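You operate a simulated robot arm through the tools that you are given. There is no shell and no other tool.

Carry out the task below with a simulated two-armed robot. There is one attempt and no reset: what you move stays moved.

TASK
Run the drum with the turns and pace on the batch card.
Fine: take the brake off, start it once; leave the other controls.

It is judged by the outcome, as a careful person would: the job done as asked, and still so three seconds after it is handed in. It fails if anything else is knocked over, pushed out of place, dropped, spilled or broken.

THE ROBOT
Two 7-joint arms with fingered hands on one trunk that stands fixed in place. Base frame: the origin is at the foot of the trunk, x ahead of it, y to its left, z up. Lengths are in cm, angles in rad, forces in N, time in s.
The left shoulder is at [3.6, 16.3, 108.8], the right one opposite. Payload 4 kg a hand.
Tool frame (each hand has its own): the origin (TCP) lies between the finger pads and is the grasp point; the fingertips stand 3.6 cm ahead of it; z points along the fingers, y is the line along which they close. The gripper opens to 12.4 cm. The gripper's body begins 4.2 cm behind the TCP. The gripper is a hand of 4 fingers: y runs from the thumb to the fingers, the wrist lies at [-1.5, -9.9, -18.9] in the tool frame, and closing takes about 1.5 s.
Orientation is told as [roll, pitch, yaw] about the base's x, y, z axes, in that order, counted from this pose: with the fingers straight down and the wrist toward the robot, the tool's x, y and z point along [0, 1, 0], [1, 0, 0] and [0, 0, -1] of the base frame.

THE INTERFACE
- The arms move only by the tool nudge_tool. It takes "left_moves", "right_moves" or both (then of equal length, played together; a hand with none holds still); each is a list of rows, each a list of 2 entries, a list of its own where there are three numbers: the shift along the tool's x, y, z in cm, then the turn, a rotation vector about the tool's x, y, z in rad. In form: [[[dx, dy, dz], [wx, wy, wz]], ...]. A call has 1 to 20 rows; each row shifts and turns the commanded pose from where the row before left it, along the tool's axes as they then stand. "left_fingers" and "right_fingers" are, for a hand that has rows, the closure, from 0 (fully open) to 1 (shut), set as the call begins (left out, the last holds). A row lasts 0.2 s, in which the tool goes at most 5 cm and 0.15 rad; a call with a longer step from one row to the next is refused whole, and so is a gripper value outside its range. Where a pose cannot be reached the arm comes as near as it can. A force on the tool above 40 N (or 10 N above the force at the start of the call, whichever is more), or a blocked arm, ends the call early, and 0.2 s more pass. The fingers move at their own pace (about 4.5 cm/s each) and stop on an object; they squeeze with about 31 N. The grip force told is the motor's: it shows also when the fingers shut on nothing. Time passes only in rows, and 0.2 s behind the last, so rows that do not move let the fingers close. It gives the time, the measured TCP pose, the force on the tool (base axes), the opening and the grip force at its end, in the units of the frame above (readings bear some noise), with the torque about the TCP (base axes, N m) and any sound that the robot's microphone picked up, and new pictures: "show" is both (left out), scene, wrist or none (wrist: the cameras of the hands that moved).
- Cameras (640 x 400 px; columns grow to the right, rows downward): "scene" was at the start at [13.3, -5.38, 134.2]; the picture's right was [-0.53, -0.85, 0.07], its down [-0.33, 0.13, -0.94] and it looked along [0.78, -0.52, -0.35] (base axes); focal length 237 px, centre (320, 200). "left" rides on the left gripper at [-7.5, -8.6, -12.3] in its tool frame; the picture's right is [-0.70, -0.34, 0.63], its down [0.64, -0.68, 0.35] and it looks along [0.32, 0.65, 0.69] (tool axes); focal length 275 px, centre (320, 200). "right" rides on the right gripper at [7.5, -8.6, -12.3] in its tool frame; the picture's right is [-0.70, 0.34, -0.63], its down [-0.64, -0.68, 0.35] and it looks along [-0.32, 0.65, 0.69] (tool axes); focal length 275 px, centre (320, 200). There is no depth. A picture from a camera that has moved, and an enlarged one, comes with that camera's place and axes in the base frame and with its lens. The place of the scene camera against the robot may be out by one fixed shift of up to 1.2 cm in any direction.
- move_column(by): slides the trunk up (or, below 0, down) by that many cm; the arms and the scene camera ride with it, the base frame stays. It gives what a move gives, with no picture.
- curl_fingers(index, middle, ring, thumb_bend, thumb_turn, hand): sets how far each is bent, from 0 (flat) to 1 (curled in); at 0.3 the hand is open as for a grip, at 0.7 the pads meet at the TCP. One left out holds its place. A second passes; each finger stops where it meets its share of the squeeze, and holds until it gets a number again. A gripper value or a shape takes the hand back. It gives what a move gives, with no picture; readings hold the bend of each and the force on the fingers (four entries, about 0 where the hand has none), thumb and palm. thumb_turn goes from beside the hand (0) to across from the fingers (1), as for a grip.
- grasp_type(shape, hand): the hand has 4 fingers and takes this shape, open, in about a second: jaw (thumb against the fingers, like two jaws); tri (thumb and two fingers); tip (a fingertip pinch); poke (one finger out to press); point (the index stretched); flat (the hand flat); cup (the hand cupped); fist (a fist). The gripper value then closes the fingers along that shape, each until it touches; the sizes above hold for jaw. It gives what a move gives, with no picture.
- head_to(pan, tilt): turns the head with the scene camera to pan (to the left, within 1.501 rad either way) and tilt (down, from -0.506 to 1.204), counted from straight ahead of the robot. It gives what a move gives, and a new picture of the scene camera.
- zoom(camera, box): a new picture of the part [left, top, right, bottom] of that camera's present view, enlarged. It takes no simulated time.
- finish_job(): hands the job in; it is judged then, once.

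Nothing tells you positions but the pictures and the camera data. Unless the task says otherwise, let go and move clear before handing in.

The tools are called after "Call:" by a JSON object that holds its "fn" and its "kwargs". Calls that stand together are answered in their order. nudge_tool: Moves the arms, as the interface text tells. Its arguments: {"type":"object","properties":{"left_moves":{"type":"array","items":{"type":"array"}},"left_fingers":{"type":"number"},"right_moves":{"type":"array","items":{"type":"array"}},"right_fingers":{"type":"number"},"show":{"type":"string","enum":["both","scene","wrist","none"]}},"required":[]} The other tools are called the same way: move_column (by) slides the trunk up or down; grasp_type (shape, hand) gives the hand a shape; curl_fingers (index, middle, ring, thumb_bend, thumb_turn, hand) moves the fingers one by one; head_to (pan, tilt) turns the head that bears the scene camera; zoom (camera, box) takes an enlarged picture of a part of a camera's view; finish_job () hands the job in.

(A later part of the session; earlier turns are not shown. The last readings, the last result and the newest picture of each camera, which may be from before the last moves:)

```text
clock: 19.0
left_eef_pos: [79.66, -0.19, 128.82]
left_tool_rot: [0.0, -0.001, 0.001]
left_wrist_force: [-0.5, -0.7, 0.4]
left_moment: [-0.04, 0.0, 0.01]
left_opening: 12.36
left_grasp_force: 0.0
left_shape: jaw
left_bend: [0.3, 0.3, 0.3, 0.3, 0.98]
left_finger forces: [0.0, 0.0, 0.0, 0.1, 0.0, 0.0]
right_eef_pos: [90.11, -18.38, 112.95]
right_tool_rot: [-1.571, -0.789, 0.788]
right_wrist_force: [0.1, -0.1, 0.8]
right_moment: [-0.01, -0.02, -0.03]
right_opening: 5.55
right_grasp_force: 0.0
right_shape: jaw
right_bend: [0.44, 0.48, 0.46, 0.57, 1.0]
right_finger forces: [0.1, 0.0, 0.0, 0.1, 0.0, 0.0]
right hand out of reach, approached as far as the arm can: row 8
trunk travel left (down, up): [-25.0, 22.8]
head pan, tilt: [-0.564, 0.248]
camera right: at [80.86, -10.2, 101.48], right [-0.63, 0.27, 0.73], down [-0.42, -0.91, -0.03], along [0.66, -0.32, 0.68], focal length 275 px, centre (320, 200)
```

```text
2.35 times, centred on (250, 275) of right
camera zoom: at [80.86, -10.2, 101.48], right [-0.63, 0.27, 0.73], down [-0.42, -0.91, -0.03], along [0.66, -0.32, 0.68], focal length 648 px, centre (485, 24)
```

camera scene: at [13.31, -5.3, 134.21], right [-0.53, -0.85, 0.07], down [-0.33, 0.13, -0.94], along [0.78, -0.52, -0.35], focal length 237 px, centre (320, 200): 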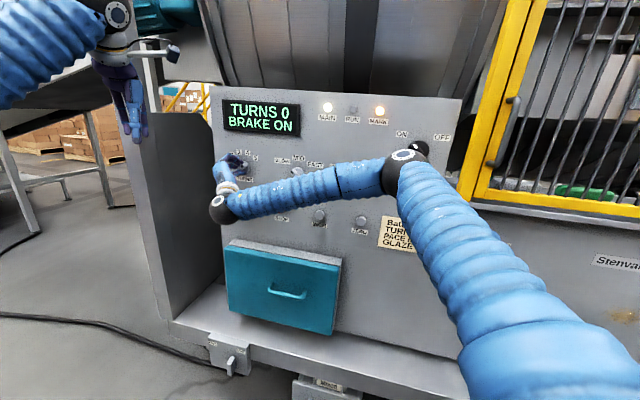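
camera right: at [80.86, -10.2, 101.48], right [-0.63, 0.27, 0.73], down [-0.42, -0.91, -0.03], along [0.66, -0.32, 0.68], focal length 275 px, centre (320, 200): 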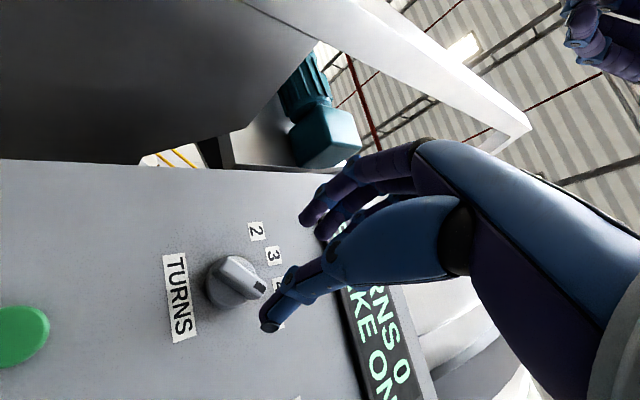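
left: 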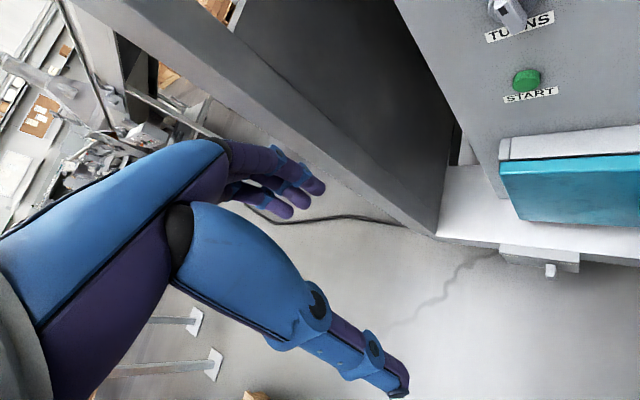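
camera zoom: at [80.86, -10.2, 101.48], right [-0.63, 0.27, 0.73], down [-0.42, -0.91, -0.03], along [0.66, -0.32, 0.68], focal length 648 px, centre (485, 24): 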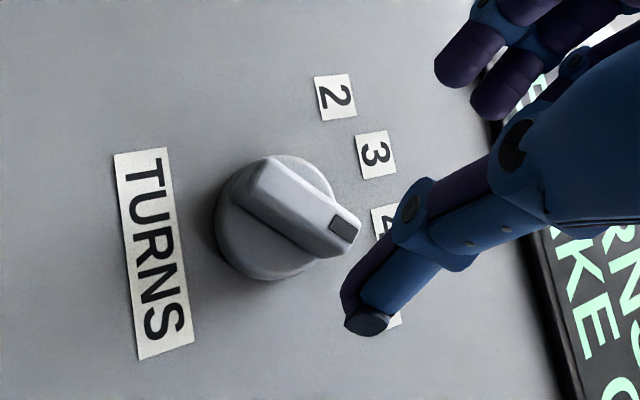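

The pointer is in line with 5. Next is PACE: I'll back the roll off to neutral, slide right to the PACE knob (about 21 cm), and roll the hand to the pointer's -45°.

Call:
{"fn": "nudge_tool", "kwargs": {"right_moves": [[[0, 0, 0], [0, 0, -0.131]], [[0, 0, 0], [0, 0, -0.131]], [[0, 0, 0], [0, 0, -0.131]], [[0, 0, 0], [0, 0, -0.131]], [[0, 0, 0], [0, 0, -0.131]], [[0, 0, 0], [0, 0, -0.131]], [[0, -4.2, 0], [0, 0, 0]], [[0, -4.2, 0], [0, 0, 0]], [[0, -4.2, 0], [0, 0, 0]], [[0, -4.2, 0], [0, 0, 0]], [[0, -4.2, 0], [0, 0, 0]], [[0, 0, 0], [0, 0, -0.131]], [[0, 0, 0], [0, 0, -0.131]], [[0, 0, 0], [0, 0, -0.131]], [[0, 0, 0], [0, 0, -0.131]], [[0, 0, 0], [0, 0, -0.131]], [[0, 0, 0], [0, 0, -0.131]]], "show": "both"}}

Call:
{"fn": "zoom", "kwargs": {"camera": "scene", "box": [210, 130, 330, 220]}}

Call:
{"fn": "zoom", "kwargs": {"camera": "right", "box": [150, 190, 350, 360]}}

```text
clock: 22.6
left_eef_pos: [79.84, -0.21, 128.87]
left_tool_rot: [0.0, 0.002, 0.001]
left_wrist_force: [0.9, 0.7, 0.4]
left_moment: [0.0, 0.0, -0.02]
left_opening: 12.37
left_grasp_force: 0.1
left_shape: jaw
left_bend: [0.3, 0.3, 0.3, 0.3, 0.98]
left_finger forces: [0.0, 0.0, 0.0, 0.0, 0.0, 0.0]
right_eef_pos: [75.16, -33.35, 112.74]
right_tool_rot: [-1.568, 0.785, 0.785]
right_wrist_force: [-0.5, -0.6, -0.6]
right_moment: [0.03, -0.04, 0.01]
right_opening: 5.57
right_grasp_force: 0.0
right_shape: jaw
right_bend: [0.44, 0.48, 0.46, 0.57, 1.0]
right_finger forces: [0.1, 0.0, 0.1, 0.0, 0.0, 0.1]
trunk travel left (down, up): [-25.0, 22.8]
head pan, tilt: [-0.564, 0.248]
camera scene: at [13.34, -5.4, 134.19], right [-0.53, -0.85, 0.07], down [-0.33, 0.13, -0.94], along [0.78, -0.52, -0.35], focal length 237 px, centre (320, 200)
camera right: at [58.51, -32.67, 113.52], right [0.07, 0.96, 0.25], down [0.23, -0.26, 0.94], along [0.97, -0.01, -0.24], focal length 275 px, centre (320, 200)
```

scene: 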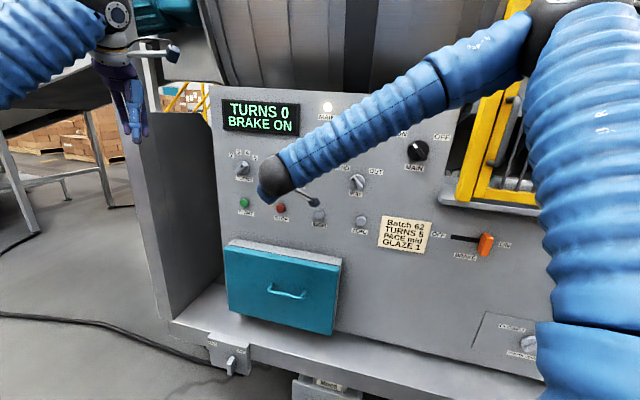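
right: 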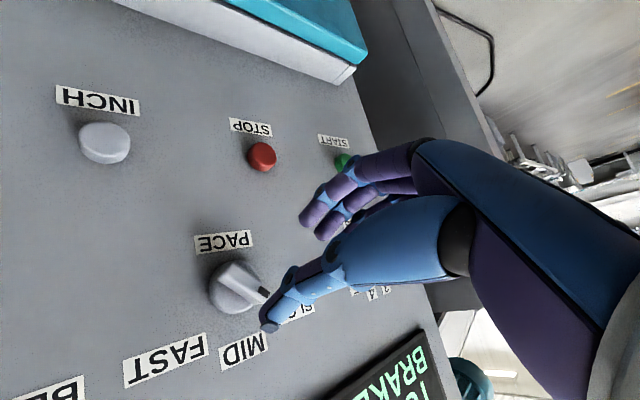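

```text
4.44 times, centred on (270, 175) of scene
camera zoom: at [13.34, -5.4, 134.19], right [-0.53, -0.85, 0.07], down [-0.33, 0.13, -0.94], along [0.78, -0.52, -0.35], focal length 1053 px, centre (542, 311)
```

zoom: 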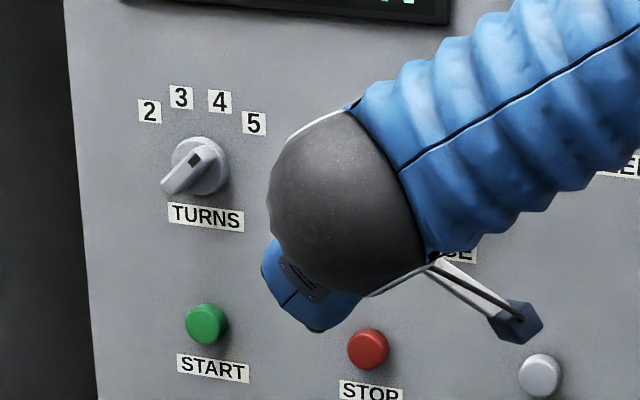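

```text
2.35 times, centred on (250, 275) of right
camera zoom: at [58.51, -32.67, 113.52], right [0.07, 0.96, 0.25], down [0.23, -0.26, 0.94], along [0.97, -0.01, -0.24], focal length 648 px, centre (485, 24)
```

zoom: 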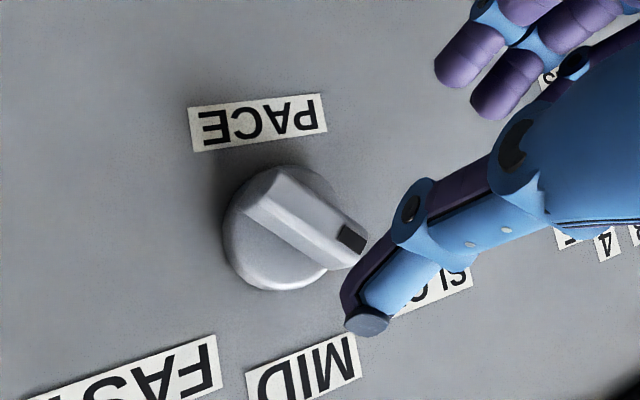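

TURNS now reads 5 in the scene view. The PACE knob sits on the hand's axis, with the bar lined up. I'll approach in steps with the fingers at about 4.4 cm.

Call:
{"fn": "nudge_tool", "kwargs": {"right_moves": [[[0, 0, 2], [0, 0, 0]], [[0, 0, 2], [0, 0, 0]], [[0, 0, 2], [0, 0, 0]], [[0, 0, 1], [0, 0, 0]], [[0, 0, 0.5], [0, 0, 0]], [[0, 0, 0], [0, 0, 0]]], "right_fingers": 0.63, "show": "none"}}

Call:
{"fn": "zoom", "kwargs": {"camera": "right", "box": [190, 170, 370, 350]}}

```text
clock: 24.0
left_eef_pos: [79.79, -0.23, 128.92]
left_tool_rot: [0.001, 0.0, 0.0]
left_wrist_force: [-0.3, -0.1, -1.8]
left_moment: [0.03, 0.01, 0.0]
left_opening: 12.36
left_grasp_force: 0.1
left_shape: jaw
left_bend: [0.3, 0.3, 0.3, 0.3, 0.98]
left_finger forces: [0.1, 0.1, 0.1, 0.0, 0.1, 0.1]
right_eef_pos: [80.7, -38.5, 112.73]
right_tool_rot: [-1.571, 0.784, 0.784]
right_wrist_force: [-0.8, -1.2, 0.6]
right_moment: [0.02, 0.0, 0.0]
right_opening: 4.61
right_grasp_force: 0.0
right_shape: jaw
right_bend: [0.48, 0.51, 0.5, 0.6, 1.0]
right_finger forces: [0.0, 0.0, 0.0, 0.0, 0.1, 0.0]
trunk travel left (down, up): [-25.0, 22.8]
head pan, tilt: [-0.564, 0.248]
```

```text
2.22 times, centred on (280, 260) of right
camera zoom: at [63.81, -37.89, 113.46], right [0.07, 0.96, 0.26], down [0.22, -0.26, 0.94], along [0.97, -0.01, -0.23], focal length 612 px, centre (409, 67)
```

zoom: 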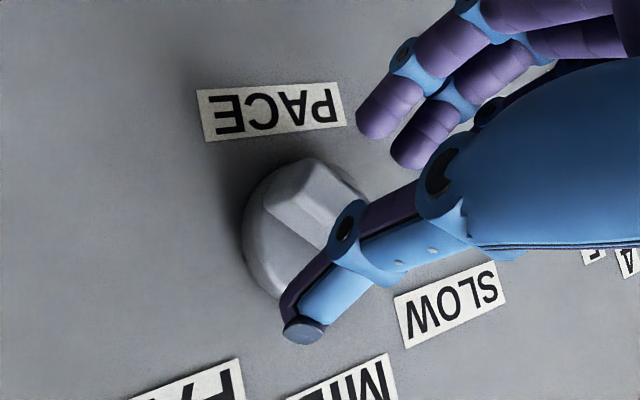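

Call:
{"fn": "nudge_tool", "kwargs": {"right_moves": [[[0.2, 0.2, 0.3], [0, 0, 0]], [[0, 0, 0.3], [0, 0, 0]], [[0, 0, 0.3], [0, 0, 0]]], "show": "none"}}

Call:
{"fn": "zoom", "kwargs": {"camera": "right", "box": [190, 170, 370, 350]}}

```text
clock: 24.8
left_eef_pos: [79.92, -0.22, 128.83]
left_tool_rot: [0.0, 0.002, -0.001]
left_wrist_force: [0.2, 0.1, -0.7]
left_moment: [0.01, -0.01, -0.01]
left_opening: 12.37
left_grasp_force: 0.0
left_shape: jaw
left_bend: [0.3, 0.3, 0.3, 0.3, 0.98]
left_finger forces: [0.0, 0.0, 0.0, 0.1, 0.2, 0.0]
right_eef_pos: [81.25, -39.19, 112.52]
right_tool_rot: [-1.57, 0.782, 0.784]
right_wrist_force: [-0.6, 0.3, -0.7]
right_moment: [-0.01, -0.01, -0.01]
right_opening: 4.61
right_grasp_force: 0.1
right_shape: jaw
right_bend: [0.48, 0.51, 0.5, 0.6, 1.0]
right_finger forces: [0.0, 0.1, 0.0, 0.0, 0.0, 0.1]
trunk travel left (down, up): [-25.0, 22.8]
head pan, tilt: [-0.564, 0.248]
```

```text
2.22 times, centred on (280, 260) of right
camera zoom: at [64.46, -38.54, 113.17], right [0.07, 0.96, 0.26], down [0.22, -0.26, 0.94], along [0.97, -0.01, -0.23], focal length 612 px, centre (409, 67)
```

zoom: 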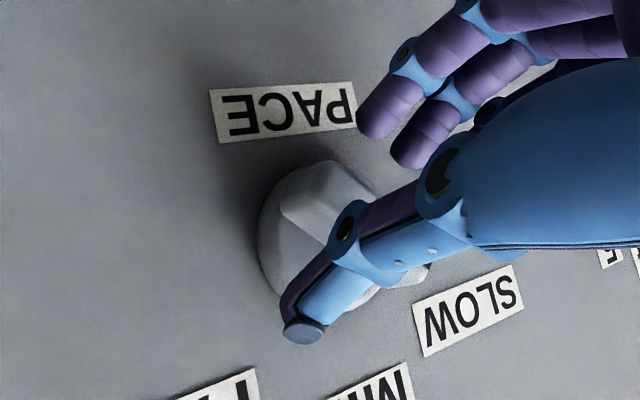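

Call:
{"fn": "nudge_tool", "kwargs": {"right_moves": [[[0, 0, 0], [0, 0, 0]], [[0, 0, 0], [0, 0, 0]], [[0, 0, 0], [0, 0, 0]], [[0, 0, 0], [0, 0, 0]], [[0, 0, 0], [0, 0, 0]], [[0, 0, 0], [0, 0, 0]]], "right_fingers": 1.0, "show": "none"}}

Call:
{"fn": "zoom", "kwargs": {"camera": "right", "box": [190, 170, 370, 350]}}

```text
clock: 26.2
left_eef_pos: [79.78, -0.24, 128.9]
left_tool_rot: [0.0, -0.001, 0.0]
left_wrist_force: [-0.3, -0.5, -0.6]
left_moment: [0.0, -0.02, -0.01]
left_opening: 12.37
left_grasp_force: 0.0
left_shape: jaw
left_bend: [0.3, 0.3, 0.3, 0.3, 0.98]
left_finger forces: [0.0, 0.1, 0.0, 0.1, 0.1, 0.0]
right_eef_pos: [81.3, -39.16, 112.48]
right_tool_rot: [-1.572, 0.782, 0.782]
right_wrist_force: [-2.1, 0.1, 0.7]
right_moment: [0.03, -0.01, -0.04]
right_opening: 1.39
right_grasp_force: 31.2
right_shape: jaw
right_bend: [0.66, 0.67, 0.67, 0.65, 1.0]
right_finger forces: [16.6, 8.8, 3.6, 0.0, 30.4, 0.0]
trunk travel left (down, up): [-25.0, 22.8]
head pan, tilt: [-0.564, 0.248]
```

```text
2.22 times, centred on (280, 260) of right
camera zoom: at [64.42, -38.53, 113.2], right [0.07, 0.96, 0.26], down [0.22, -0.26, 0.94], along [0.97, -0.01, -0.23], focal length 612 px, centre (409, 67)
```

zoom: 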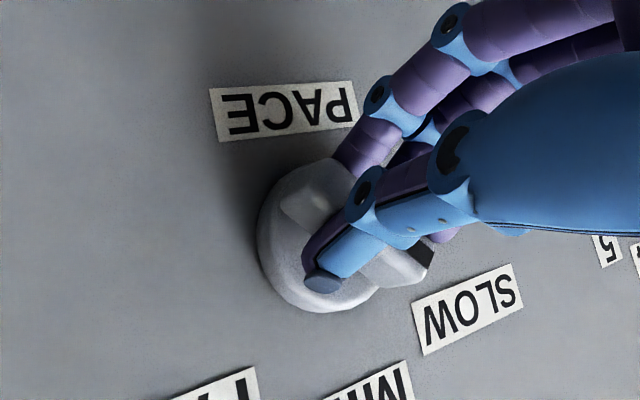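

The bar is gripped squarely. I'll turn 45° clockwise to MID.

Call:
{"fn": "nudge_tool", "kwargs": {"right_moves": [[[0, 0, 0], [0, 0, 0.09]], [[0, 0, 0], [0, 0, 0.1]], [[0, 0, 0], [0, 0, 0.1]], [[0, 0, 0], [0, 0, 0.1]], [[0, 0, 0], [0, 0, 0.1]], [[0, 0, 0], [0, 0, 0.1]], [[0, 0, 0], [0, 0, 0.1]], [[0, 0, 0], [0, 0, 0.1]]], "show": "both"}}

Call:
{"fn": "zoom", "kwargs": {"camera": "right", "box": [190, 170, 370, 350]}}

```text
clock: 28.0
left_eef_pos: [79.87, -0.06, 128.79]
left_tool_rot: [-0.001, 0.002, 0.0]
left_wrist_force: [0.2, -0.5, -0.7]
left_moment: [0.02, -0.01, -0.02]
left_opening: 12.33
left_grasp_force: 0.0
left_shape: jaw
left_bend: [0.3, 0.3, 0.3, 0.3, 0.98]
left_finger forces: [0.1, 0.0, 0.1, 0.0, 0.1, 0.1]
right_eef_pos: [81.26, -39.04, 112.49]
right_tool_rot: [-1.571, -0.006, 0.786]
right_wrist_force: [5.0, 15.4, -1.9]
right_moment: [-0.06, 0.1, 0.59]
right_opening: 1.28
right_grasp_force: 30.4
right_shape: jaw
right_bend: [0.64, 0.65, 0.64, 0.66, 1.0]
right_finger forces: [22.8, 13.8, 5.4, 0.0, 26.4, 0.0]
trunk travel left (down, up): [-25.0, 22.8]
head pan, tilt: [-0.564, 0.248]
camera scene: at [13.36, -5.23, 134.2], right [-0.53, -0.85, 0.07], down [-0.33, 0.13, -0.94], along [0.78, -0.52, -0.35], focal length 237 px, centre (320, 200)
camera right: at [66.53, -36.42, 104.86], right [-0.21, 0.68, 0.7], down [-0.24, -0.73, 0.64], along [0.95, -0.03, 0.32], focal length 275 px, centre (320, 200)
```

scene: 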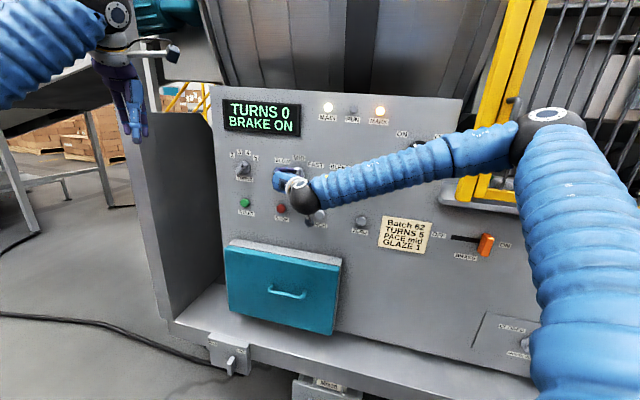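
right: 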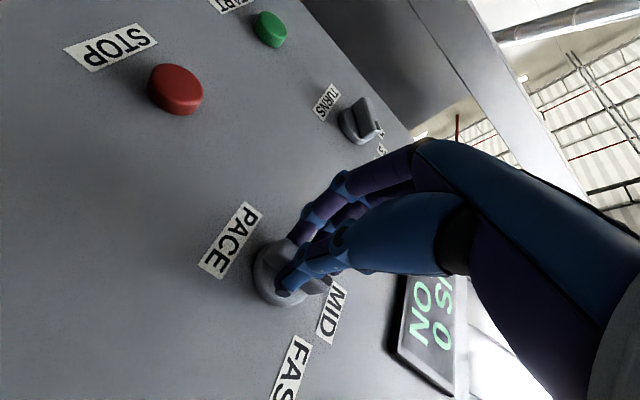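

```text
2.22 times, centred on (280, 260) of right
camera zoom: at [66.53, -36.42, 104.86], right [-0.21, 0.68, 0.7], down [-0.24, -0.73, 0.64], along [0.95, -0.03, 0.32], focal length 612 px, centre (409, 67)
```

zoom: 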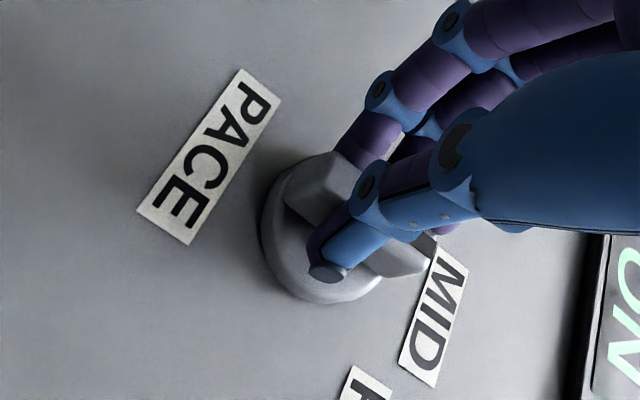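

Call:
{"fn": "nudge_tool", "kwargs": {"right_moves": [[[0, 0, 0], [0, 0, 0]], [[0, 0, 0], [0, 0, 0]], [[0, 0, 0], [0, 0, 0]], [[0, 0, -1], [0, 0, 0]], [[0, 0, -2], [0, 0, 0]], [[0, 0, -2], [0, 0, 0]], [[0, 0, -3], [0, 0, 0]], [[0, 0, -3], [0, 0, 0]]], "right_fingers": 0.5, "show": "both"}}

Call:
{"fn": "zoom", "kwargs": {"camera": "right", "box": [150, 180, 350, 380]}}

Call:
{"fn": "zoom", "kwargs": {"camera": "scene", "box": [210, 130, 350, 225]}}

```text
clock: 29.8
left_eef_pos: [79.83, -0.3, 128.79]
left_tool_rot: [0.0, 0.0, 0.0]
left_wrist_force: [0.0, 0.7, -0.6]
left_moment: [-0.01, -0.01, -0.01]
left_opening: 12.36
left_grasp_force: 0.1
left_shape: jaw
left_bend: [0.3, 0.3, 0.3, 0.3, 0.98]
left_finger forces: [0.0, 0.1, 0.1, 0.1, 0.0, 0.0]
right_eef_pos: [73.43, -31.51, 112.49]
right_tool_rot: [-1.571, -0.007, 0.786]
right_wrist_force: [-0.2, 0.4, -0.4]
right_moment: [-0.02, -0.01, 0.03]
right_opening: 6.17
right_grasp_force: 0.1
right_shape: jaw
right_bend: [0.42, 0.46, 0.44, 0.56, 1.0]
right_finger forces: [0.0, 0.0, 0.1, 0.1, 0.0, 0.1]
trunk travel left (down, up): [-25.0, 22.8]
head pan, tilt: [-0.564, 0.248]
camera scene: at [13.3, -5.32, 134.21], right [-0.53, -0.85, 0.07], down [-0.33, 0.13, -0.94], along [0.78, -0.52, -0.35], focal length 237 px, centre (320, 200)
camera right: at [58.69, -28.67, 104.95], right [-0.21, 0.68, 0.7], down [-0.24, -0.73, 0.64], along [0.95, -0.03, 0.32], focal length 275 px, centre (320, 200)
```

scene: 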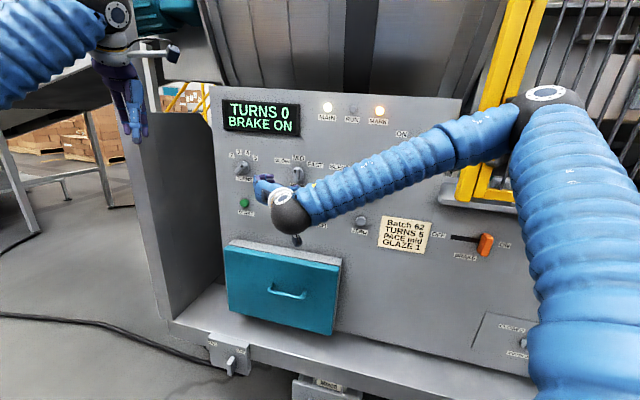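
right: 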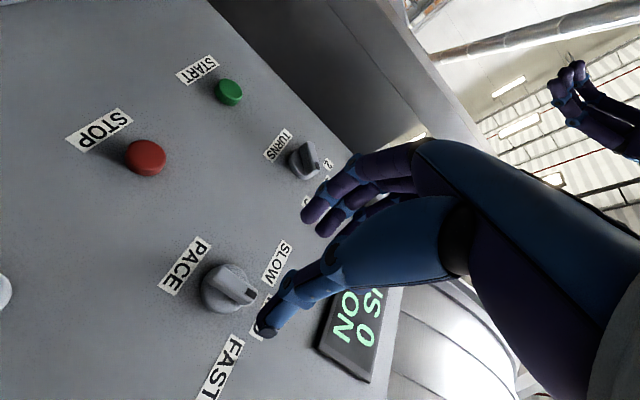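

```text
2.00 times, centred on (250, 280) of right
camera zoom: at [58.69, -28.67, 104.95], right [-0.21, 0.68, 0.7], down [-0.24, -0.73, 0.64], along [0.95, -0.03, 0.32], focal length 551 px, centre (460, 40)
```

zoom: 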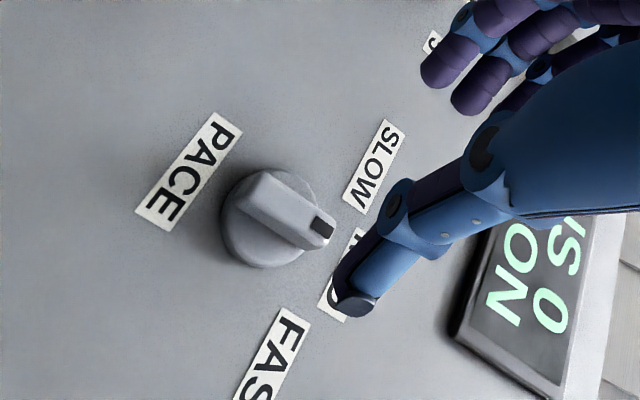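

```text
4.21 times, centred on (280, 178) of scene
camera zoom: at [13.3, -5.32, 134.21], right [-0.53, -0.85, 0.07], down [-0.33, 0.13, -0.94], along [0.78, -0.52, -0.35], focal length 997 px, centre (488, 295)
```

zoom: 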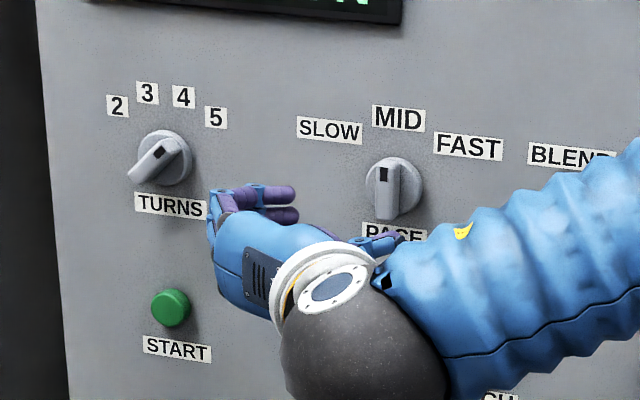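

PACE points at MID and TURNS at 5. Next is the brake: I'll carry the right hand along the panel to the right and down, about 17 cm off the surface, to the orange handle (about [37, -83, 99]).

Call:
{"fn": "nudge_tool", "kwargs": {"right_moves": [[[0.5, -4.8, 0], [0, 0, 0]], [[0.5, -4.8, 0], [0, 0, 0]], [[1, -4.8, 0], [0, 0, 0]], [[1, -4.8, 0], [0, 0, 0]], [[1, -4.8, 0], [0, 0, 0]], [[1, -4.8, 0], [0, 0, 0]], [[1, -4.8, 0], [0, 0, 0]], [[1, -4.8, 0], [0, 0, 0]], [[1, -4.8, 0], [0, 0, 0]], [[1, -4.8, 0], [0, 0, 0]], [[1.2, -4.8, 0], [0, 0, 0]], [[1.5, -4.8, 0], [0, 0, 0]], [[1.8, -4.8, 0], [0, 0, 0]], [[0, 0, 0], [0, 0, 0]]], "show": "both"}}

```text
refused: row 12 steps farther than a row can; nothing moved
```

Call:
{"fn": "nudge_tool", "kwargs": {"right_moves": [[[0.9, -4.5, 0], [0, 0, 0]], [[0.9, -4.5, 0], [0, 0, 0]], [[0.9, -4.5, 0], [0, 0, 0]], [[0.9, -4.5, 0], [0, 0, 0]], [[0.9, -4.5, 0], [0, 0, 0]], [[0.9, -4.5, 0], [0, 0, 0]], [[0.9, -4.5, 0], [0, 0, 0]], [[0.9, -4.5, 0], [0, 0, 0]], [[0.9, -4.5, 0], [0, 0, 0]], [[0.9, -4.5, 0], [0, 0, 0]], [[1, -4.5, 0], [0, 0, 0]], [[1, -4.5, 0], [0, 0, 0]], [[1, -4.5, 0], [0, 0, 0]], [[1, -4, 0], [0, 0, 0]], [[0, 0, 0], [0, 0, 0]]], "show": "both"}}

```text
clock: 33.0
left_eef_pos: [79.9, -0.06, 128.8]
left_tool_rot: [0.001, 0.003, -0.001]
left_wrist_force: [-0.3, 0.0, -0.5]
left_moment: [0.01, 0.0, 0.01]
left_opening: 12.39
left_grasp_force: 0.0
left_shape: jaw
left_bend: [0.3, 0.3, 0.3, 0.3, 0.98]
left_finger forces: [0.0, 0.1, 0.0, 0.0, 0.1, 0.1]
right_eef_pos: [31.84, -77.19, 99.18]
right_tool_rot: [-1.573, -0.007, 0.784]
right_wrist_force: [0.0, -0.5, 1.4]
right_moment: [0.01, 0.02, 0.0]
right_opening: 6.21
right_grasp_force: 0.0
right_shape: jaw
right_bend: [0.42, 0.46, 0.44, 0.56, 1.0]
right_finger forces: [0.1, 0.1, 0.0, 0.1, 0.1, 0.0]
right hand out of reach, approached as far as the arm can: row 5, 6, 7
trunk travel left (down, up): [-25.0, 22.8]
head pan, tilt: [-0.564, 0.248]
camera scene: at [13.32, -5.32, 134.2], right [-0.53, -0.85, 0.07], down [-0.33, 0.13, -0.94], along [0.78, -0.52, -0.35], focal length 237 px, centre (320, 200)
camera right: at [17.12, -74.38, 91.57], right [-0.21, 0.68, 0.7], down [-0.24, -0.73, 0.64], along [0.95, -0.03, 0.32], focal length 275 px, centre (320, 200)
```

scene: 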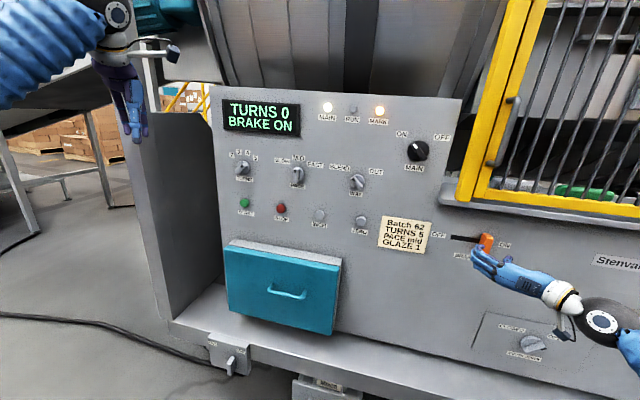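
right: 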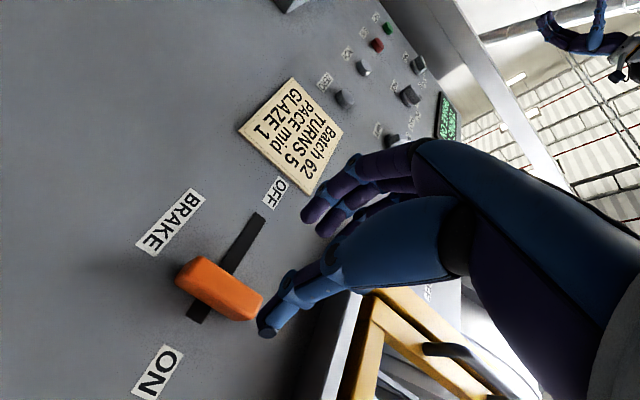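

The hand is in front of the brake handle now, about 14 cm off the panel. I'll look closely before gripping it.

Call:
{"fn": "zoom", "kwargs": {"camera": "right", "box": [120, 160, 340, 380]}}

Call:
{"fn": "zoom", "kwargs": {"camera": "scene", "box": [420, 210, 580, 330]}}

Call:
{"fn": "zoom", "kwargs": {"camera": "scene", "box": [225, 145, 325, 225]}}

```text
1.82 times, centred on (230, 270) of right
camera zoom: at [17.12, -74.38, 91.57], right [-0.21, 0.68, 0.7], down [-0.24, -0.73, 0.64], along [0.95, -0.03, 0.32], focal length 500 px, centre (484, 73)
```

zoom: 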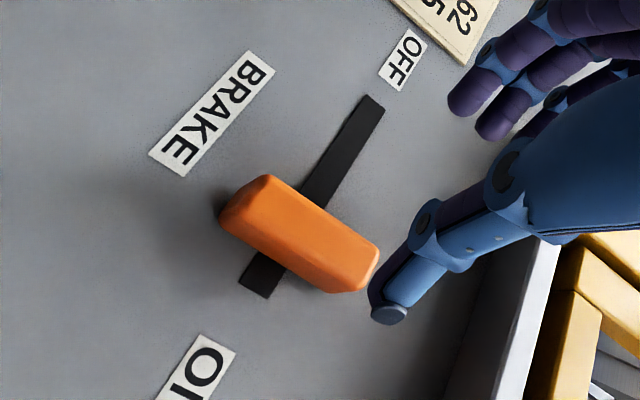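

```text
3.33 times, centred on (500, 270) of scene
camera zoom: at [13.32, -5.32, 134.2], right [-0.53, -0.85, 0.07], down [-0.33, 0.13, -0.94], along [0.78, -0.52, -0.35], focal length 790 px, centre (-280, -33)
```

zoom: 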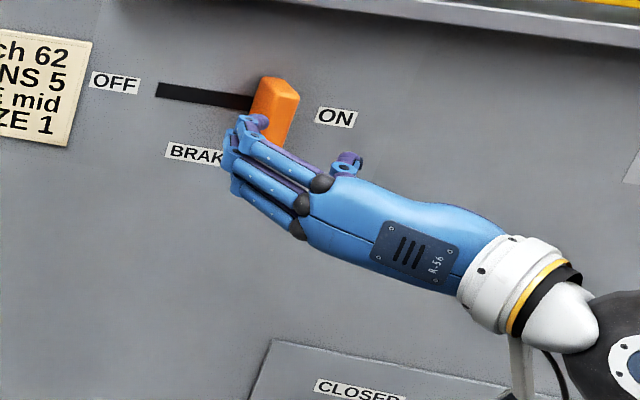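

```text
5.00 times, centred on (275, 185) of scene
camera zoom: at [13.32, -5.32, 134.2], right [-0.53, -0.85, 0.07], down [-0.33, 0.13, -0.94], along [0.78, -0.52, -0.35], focal length 1184 px, centre (545, 275)
```

zoom: 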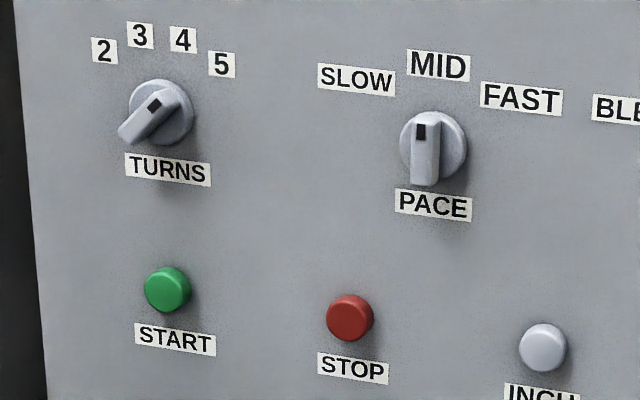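

Call:
{"fn": "nudge_tool", "kwargs": {"right_moves": [[[0.7, -0.95, 0], [0, 0, 0]], [[0.7, -0.95, 0], [0, 0, 0]], [[0, 0, 1.5], [0, 0, 0]], [[0, 0, 1.5], [0, 0, 0]], [[0, 0, 0], [0, 0, 0]]], "right_fingers": 0.4, "show": "both"}}

Call:
{"fn": "zoom", "kwargs": {"camera": "right", "box": [150, 170, 370, 390]}}

Call:
{"fn": "zoom", "kwargs": {"camera": "scene", "box": [420, 210, 580, 330]}}

```text
clock: 34.2
left_eef_pos: [79.63, -0.02, 128.9]
left_tool_rot: [0.001, -0.001, 0.001]
left_wrist_force: [0.4, 0.3, 0.3]
left_moment: [0.01, 0.02, -0.01]
left_opening: 12.36
left_grasp_force: 0.1
left_shape: jaw
left_bend: [0.3, 0.3, 0.3, 0.3, 0.98]
left_finger forces: [0.0, 0.1, 0.1, 0.0, 0.0, 0.1]
right_eef_pos: [32.48, -80.6, 97.63]
right_tool_rot: [-1.571, -0.007, 0.786]
right_wrist_force: [0.4, 0.2, -0.5]
right_moment: [0.02, -0.04, -0.01]
right_opening: 7.4
right_grasp_force: 0.0
right_shape: jaw
right_bend: [0.38, 0.42, 0.4, 0.53, 0.99]
right_finger forces: [0.1, 0.1, 0.1, 0.0, 0.0, 0.1]
trunk travel left (down, up): [-25.0, 22.8]
head pan, tilt: [-0.564, 0.248]
camera scene: at [13.27, -5.36, 134.21], right [-0.53, -0.85, 0.07], down [-0.33, 0.13, -0.94], along [0.78, -0.52, -0.35], focal length 237 px, centre (320, 200)
camera right: at [17.73, -77.88, 90.09], right [-0.21, 0.68, 0.7], down [-0.24, -0.73, 0.64], along [0.95, -0.03, 0.32], focal length 275 px, centre (320, 200)
```

scene: 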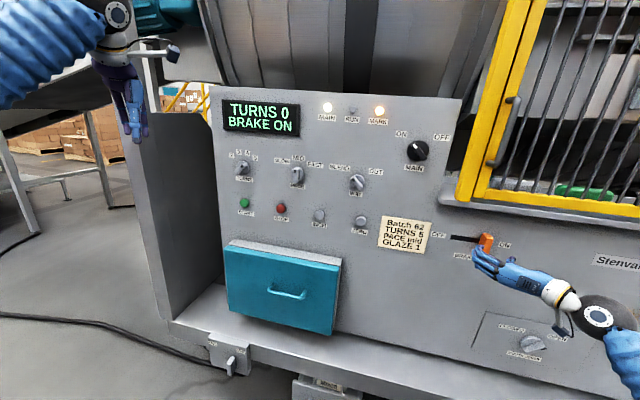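
right: 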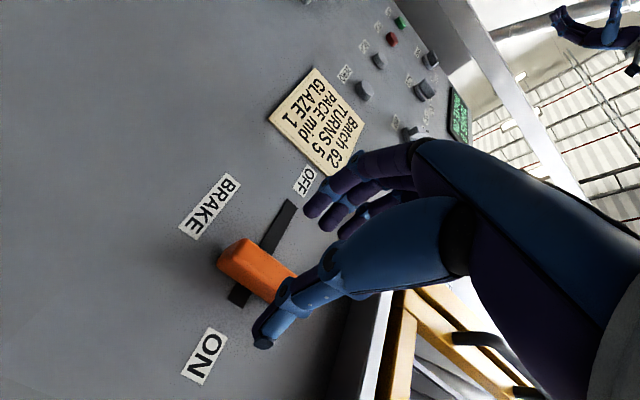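

```text
1.82 times, centred on (260, 280) of right
camera zoom: at [17.73, -77.88, 90.09], right [-0.21, 0.68, 0.7], down [-0.24, -0.73, 0.64], along [0.95, -0.03, 0.32], focal length 500 px, centre (429, 54)
```

zoom: 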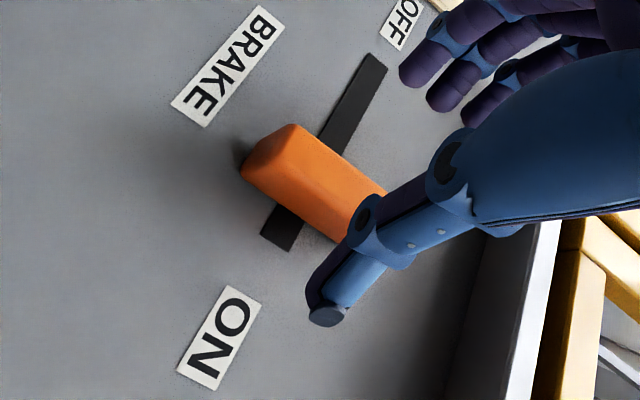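

```text
3.33 times, centred on (500, 270) of scene
camera zoom: at [13.27, -5.36, 134.21], right [-0.53, -0.85, 0.07], down [-0.33, 0.13, -0.94], along [0.78, -0.52, -0.35], focal length 790 px, centre (-280, -33)
```

zoom: 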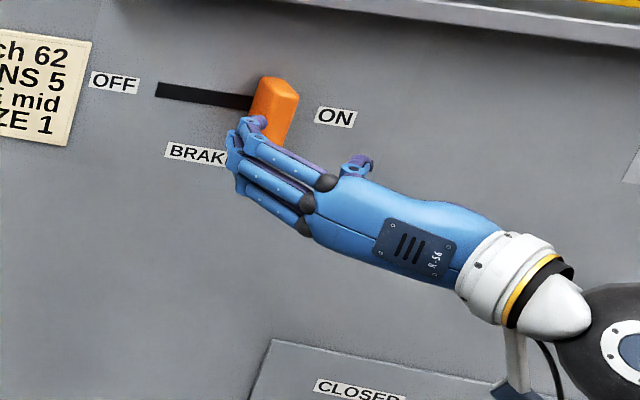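

Call:
{"fn": "nudge_tool", "kwargs": {"right_moves": [[[-0.6, 0.1, 1], [0, 0, 0]], [[0, 0, 1], [0, 0, 0]], [[0, 0, 1], [0, 0, 0]], [[0, 0, 1], [0, 0, 0]], [[0, 0, 0], [0, 0, 0]]], "show": "none"}}

Call:
{"fn": "zoom", "kwargs": {"camera": "right", "box": [170, 150, 390, 370]}}

Call:
{"fn": "zoom", "kwargs": {"camera": "scene", "box": [440, 210, 560, 300]}}

```text
clock: 35.4
left_eef_pos: [79.86, -0.26, 128.8]
left_tool_rot: [0.003, 0.0, -0.001]
left_wrist_force: [0.5, -0.1, -0.1]
left_moment: [0.01, 0.01, -0.01]
left_opening: 12.37
left_grasp_force: 0.0
left_shape: jaw
left_bend: [0.3, 0.3, 0.3, 0.3, 0.98]
left_finger forces: [0.0, 0.0, 0.0, 0.0, 0.0, 0.0]
right_eef_pos: [35.36, -83.25, 98.24]
right_tool_rot: [-1.572, -0.007, 0.786]
right_wrist_force: [0.2, 0.7, -0.2]
right_moment: [0.0, 0.01, 0.01]
right_opening: 7.42
right_grasp_force: 0.0
right_shape: jaw
right_bend: [0.38, 0.42, 0.4, 0.53, 0.99]
right_finger forces: [0.0, 0.0, 0.1, 0.1, 0.1, 0.0]
trunk travel left (down, up): [-25.0, 22.8]
head pan, tilt: [-0.564, 0.248]
```

```text
1.82 times, centred on (280, 260) of right
camera zoom: at [20.72, -80.64, 90.63], right [-0.21, 0.68, 0.7], down [-0.24, -0.73, 0.64], along [0.95, -0.03, 0.32], focal length 500 px, centre (393, 91)
```

zoom: 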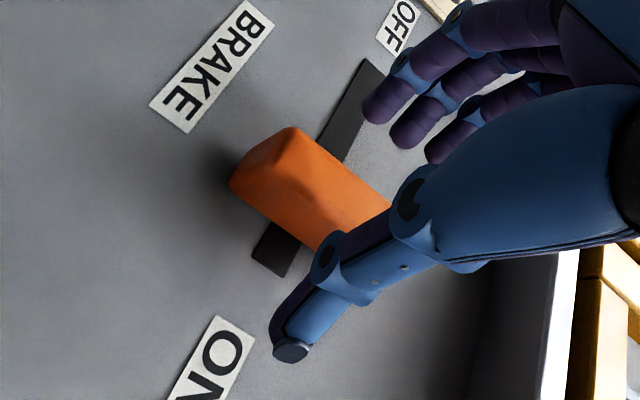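

```text
4.44 times, centred on (500, 255) of scene
camera zoom: at [13.27, -5.37, 134.21], right [-0.53, -0.85, 0.07], down [-0.33, 0.13, -0.94], along [0.78, -0.52, -0.35], focal length 1053 px, centre (-480, -44)
```

zoom: 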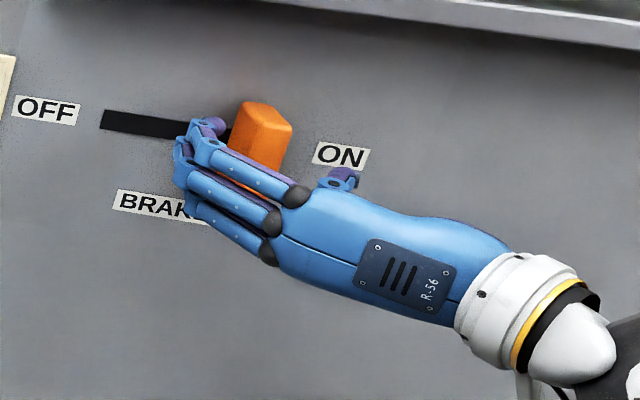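

Call:
{"fn": "nudge_tool", "kwargs": {"right_moves": [[[0, 0, 0.5], [0, 0, 0]], [[0, 0, 0.5], [0, 0, 0]], [[0, 0, 0.5], [0, 0, 0]], [[0, 0, 0], [0, 0, 0]]], "show": "none"}}

Call:
{"fn": "zoom", "kwargs": {"camera": "right", "box": [170, 150, 390, 370]}}

Call:
{"fn": "zoom", "kwargs": {"camera": "scene", "box": [440, 210, 560, 300]}}

```text
clock: 36.4
left_eef_pos: [79.78, -0.24, 128.89]
left_tool_rot: [-0.001, 0.0, 0.002]
left_wrist_force: [-0.9, -0.2, -0.9]
left_moment: [0.02, 0.0, -0.01]
left_opening: 12.34
left_grasp_force: 0.1
left_shape: jaw
left_bend: [0.3, 0.3, 0.3, 0.3, 0.98]
left_finger forces: [0.1, 0.0, 0.0, 0.1, 0.0, 0.1]
right_eef_pos: [36.57, -84.53, 98.2]
right_tool_rot: [-1.571, -0.007, 0.784]
right_wrist_force: [-0.5, -0.5, -0.3]
right_moment: [0.01, -0.01, 0.0]
right_opening: 7.39
right_grasp_force: 0.0
right_shape: jaw
right_bend: [0.38, 0.42, 0.4, 0.53, 0.99]
right_finger forces: [0.1, 0.0, 0.0, 0.0, 0.0, 0.0]
trunk travel left (down, up): [-25.0, 22.8]
head pan, tilt: [-0.564, 0.248]
```

```text
1.82 times, centred on (280, 260) of right
camera zoom: at [21.77, -81.76, 90.68], right [-0.21, 0.68, 0.7], down [-0.24, -0.73, 0.64], along [0.95, -0.03, 0.32], focal length 500 px, centre (393, 91)
```

zoom: 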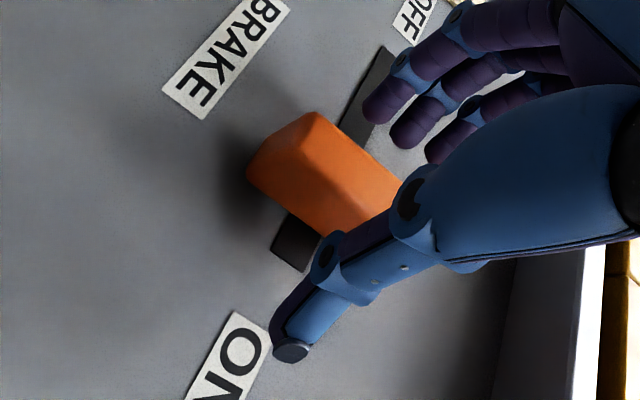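

```text
4.44 times, centred on (500, 255) of scene
camera zoom: at [13.27, -5.37, 134.21], right [-0.53, -0.85, 0.07], down [-0.33, 0.13, -0.94], along [0.78, -0.52, -0.35], focal length 1053 px, centre (-480, -44)
```

zoom: 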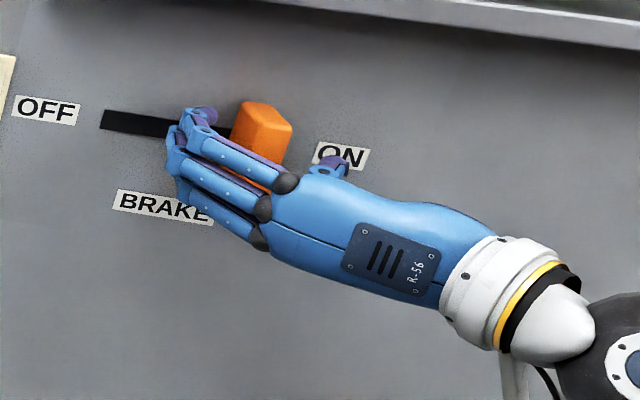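

Call:
{"fn": "nudge_tool", "kwargs": {"right_moves": [[[0, 0, 0], [0, 0, 0]], [[0, 0, 0], [0, 0, 0]], [[0, 0, 0], [0, 0, 0]], [[0, 0, 0], [0, 0, 0]], [[0, 0, 0], [0, 0, 0]], [[0, 0, 0], [0, 0, 0]], [[0, 0, 0], [0, 0, 0]]], "right_fingers": 1.0, "show": "none"}}

Call:
{"fn": "zoom", "kwargs": {"camera": "right", "box": [170, 150, 390, 370]}}

Call:
{"fn": "zoom", "kwargs": {"camera": "scene", "box": [440, 210, 560, 300]}}

```text
clock: 38.0
left_eef_pos: [79.75, -0.16, 128.85]
left_tool_rot: [0.0, 0.0, 0.0]
left_wrist_force: [0.1, 0.0, 0.5]
left_moment: [0.0, 0.01, -0.01]
left_opening: 12.37
left_grasp_force: 0.1
left_shape: jaw
left_bend: [0.3, 0.3, 0.3, 0.3, 0.98]
left_finger forces: [0.0, 0.1, 0.1, 0.0, 0.1, 0.0]
right_eef_pos: [36.51, -84.39, 98.17]
right_tool_rot: [-1.571, -0.008, 0.786]
right_wrist_force: [-2.6, 1.0, -1.2]
right_moment: [-0.1, 0.12, 0.4]
right_opening: 2.57
right_grasp_force: 30.8
right_shape: jaw
right_bend: [0.57, 0.59, 0.58, 0.63, 1.0]
right_finger forces: [17.5, 9.8, 4.6, 0.0, 32.7, 0.0]
trunk travel left (down, up): [-25.0, 22.8]
head pan, tilt: [-0.564, 0.248]
```

```text
1.82 times, centred on (280, 260) of right
camera zoom: at [21.77, -81.75, 90.68], right [-0.21, 0.68, 0.7], down [-0.24, -0.73, 0.64], along [0.95, -0.03, 0.32], focal length 500 px, centre (393, 91)
```

zoom: 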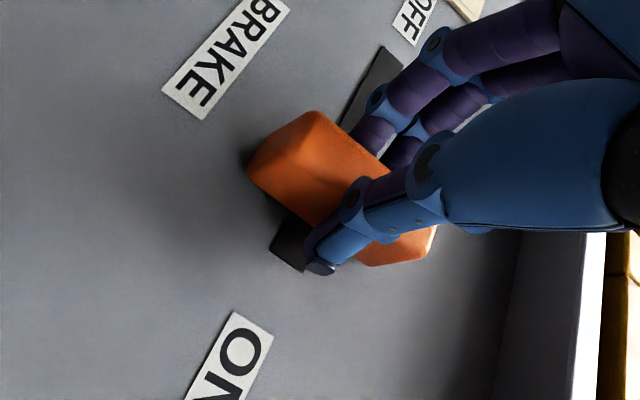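

```text
4.44 times, centred on (500, 255) of scene
camera zoom: at [13.27, -5.37, 134.2], right [-0.53, -0.85, 0.07], down [-0.33, 0.13, -0.94], along [0.78, -0.52, -0.35], focal length 1053 px, centre (-480, -44)
```

zoom: 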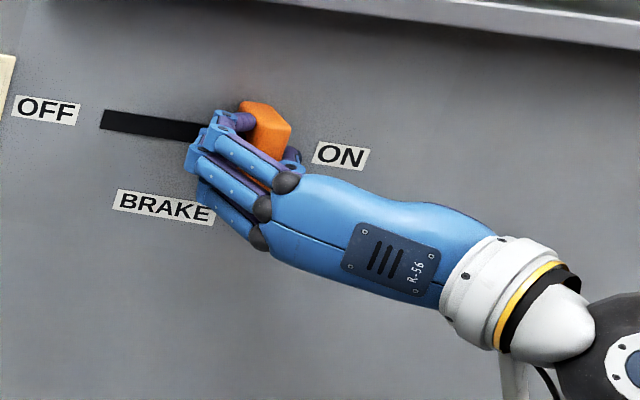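

The handle is firmly gripped (2.6 cm). I'll slide it left toward OFF in small steps while watching force and the display.

Call:
{"fn": "nudge_tool", "kwargs": {"right_moves": [[[0, 0.7, 0.015], [0, 0, 0]], [[0, 0.7, 0.015], [0, 0, 0]], [[0, 0.7, 0.015], [0, 0, 0]], [[0, 0.7, 0.015], [0, 0, 0]], [[0, 0.7, 0.015], [0, 0, 0]], [[0, 0.7, 0.015], [0, 0, 0]]], "show": "scene"}}

Call:
{"fn": "zoom", "kwargs": {"camera": "scene", "box": [420, 210, 540, 300]}}

```text
clock: 39.4
left_eef_pos: [79.72, -0.25, 128.88]
left_tool_rot: [0.0, 0.0, 0.0]
left_wrist_force: [0.7, -0.5, 0.2]
left_moment: [0.01, 0.0, -0.01]
left_opening: 12.33
left_grasp_force: 0.0
left_shape: jaw
left_bend: [0.3, 0.3, 0.3, 0.3, 0.98]
left_finger forces: [0.0, 0.0, 0.0, 0.1, 0.1, 0.0]
right_eef_pos: [39.56, -81.38, 98.25]
right_tool_rot: [-1.571, -0.006, 0.785]
right_wrist_force: [-2.1, 0.2, 1.8]
right_moment: [-0.13, 0.04, 0.39]
right_opening: 2.56
right_grasp_force: 31.7
right_shape: jaw
right_bend: [0.57, 0.59, 0.58, 0.63, 1.0]
right_finger forces: [17.5, 9.7, 4.7, 0.0, 32.7, 0.0]
trunk travel left (down, up): [-25.0, 22.8]
head pan, tilt: [-0.564, 0.248]
camera scene: at [13.27, -5.36, 134.21], right [-0.53, -0.85, 0.07], down [-0.33, 0.13, -0.94], along [0.78, -0.52, -0.35], focal length 237 px, centre (320, 200)
```

scene: 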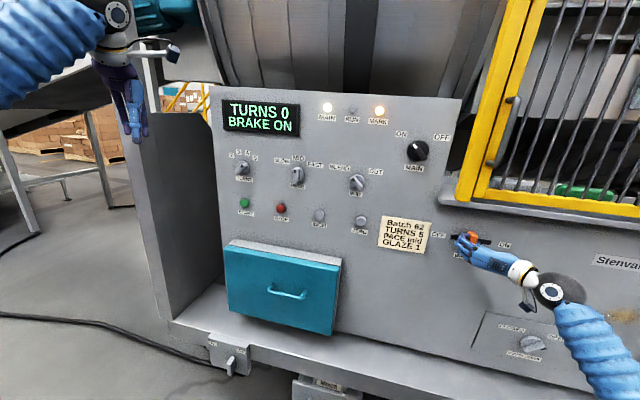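

```text
4.44 times, centred on (480, 255) of scene
camera zoom: at [13.27, -5.36, 134.21], right [-0.53, -0.85, 0.07], down [-0.33, 0.13, -0.94], along [0.78, -0.52, -0.35], focal length 1053 px, centre (-391, -44)
```

zoom: 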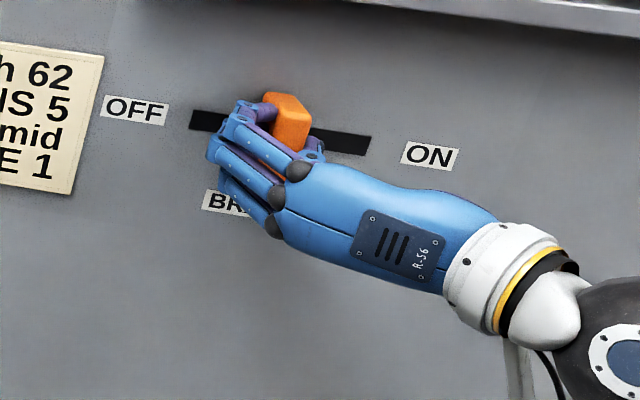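

Call:
{"fn": "nudge_tool", "kwargs": {"right_moves": [[[0, 0.6, 0.015], [0, 0, 0]], [[0, 0.6, 0.015], [0, 0, 0]], [[0, 0.5, 0.01], [0, 0, 0]], [[0, 0.5, 0.01], [0, 0, 0]], [[0, 0.4, 0.01], [0, 0, 0]]], "show": "scene"}}

Call:
{"fn": "zoom", "kwargs": {"camera": "scene", "box": [420, 210, 540, 300]}}

```text
clock: 40.6
left_eef_pos: [79.83, -0.15, 128.9]
left_tool_rot: [-0.001, 0.0, 0.0]
left_wrist_force: [-0.1, -0.6, -0.7]
left_moment: [0.02, -0.02, -0.01]
left_opening: 12.37
left_grasp_force: 0.0
left_shape: jaw
left_bend: [0.3, 0.3, 0.3, 0.3, 0.98]
left_finger forces: [0.0, 0.0, 0.1, 0.1, 0.0, 0.0]
right_eef_pos: [41.37, -79.54, 98.19]
right_tool_rot: [-1.574, -0.008, 0.785]
right_wrist_force: [-2.1, 2.9, 1.8]
right_moment: [-0.16, 0.07, 0.46]
right_opening: 2.54
right_grasp_force: 31.2
right_shape: jaw
right_bend: [0.57, 0.59, 0.58, 0.63, 1.0]
right_finger forces: [18.5, 10.6, 4.7, 0.1, 33.0, 0.0]
trunk travel left (down, up): [-25.0, 22.8]
head pan, tilt: [-0.564, 0.248]
camera scene: at [13.26, -5.34, 134.21], right [-0.53, -0.85, 0.07], down [-0.33, 0.13, -0.94], along [0.78, -0.52, -0.35], focal length 237 px, centre (320, 200)
```

scene: 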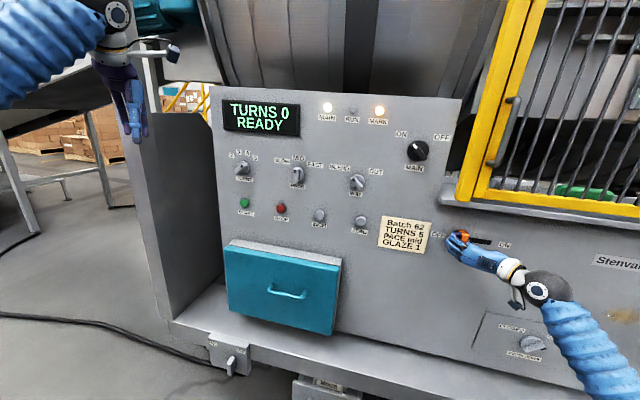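

```text
4.44 times, centred on (480, 255) of scene
camera zoom: at [13.26, -5.34, 134.21], right [-0.53, -0.85, 0.07], down [-0.33, 0.13, -0.94], along [0.78, -0.52, -0.35], focal length 1053 px, centre (-391, -44)
```

zoom: 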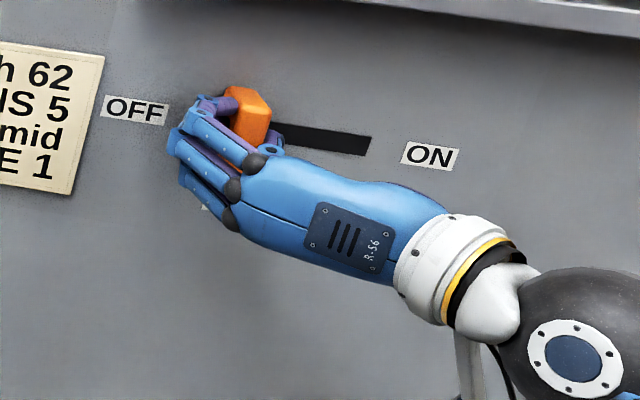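

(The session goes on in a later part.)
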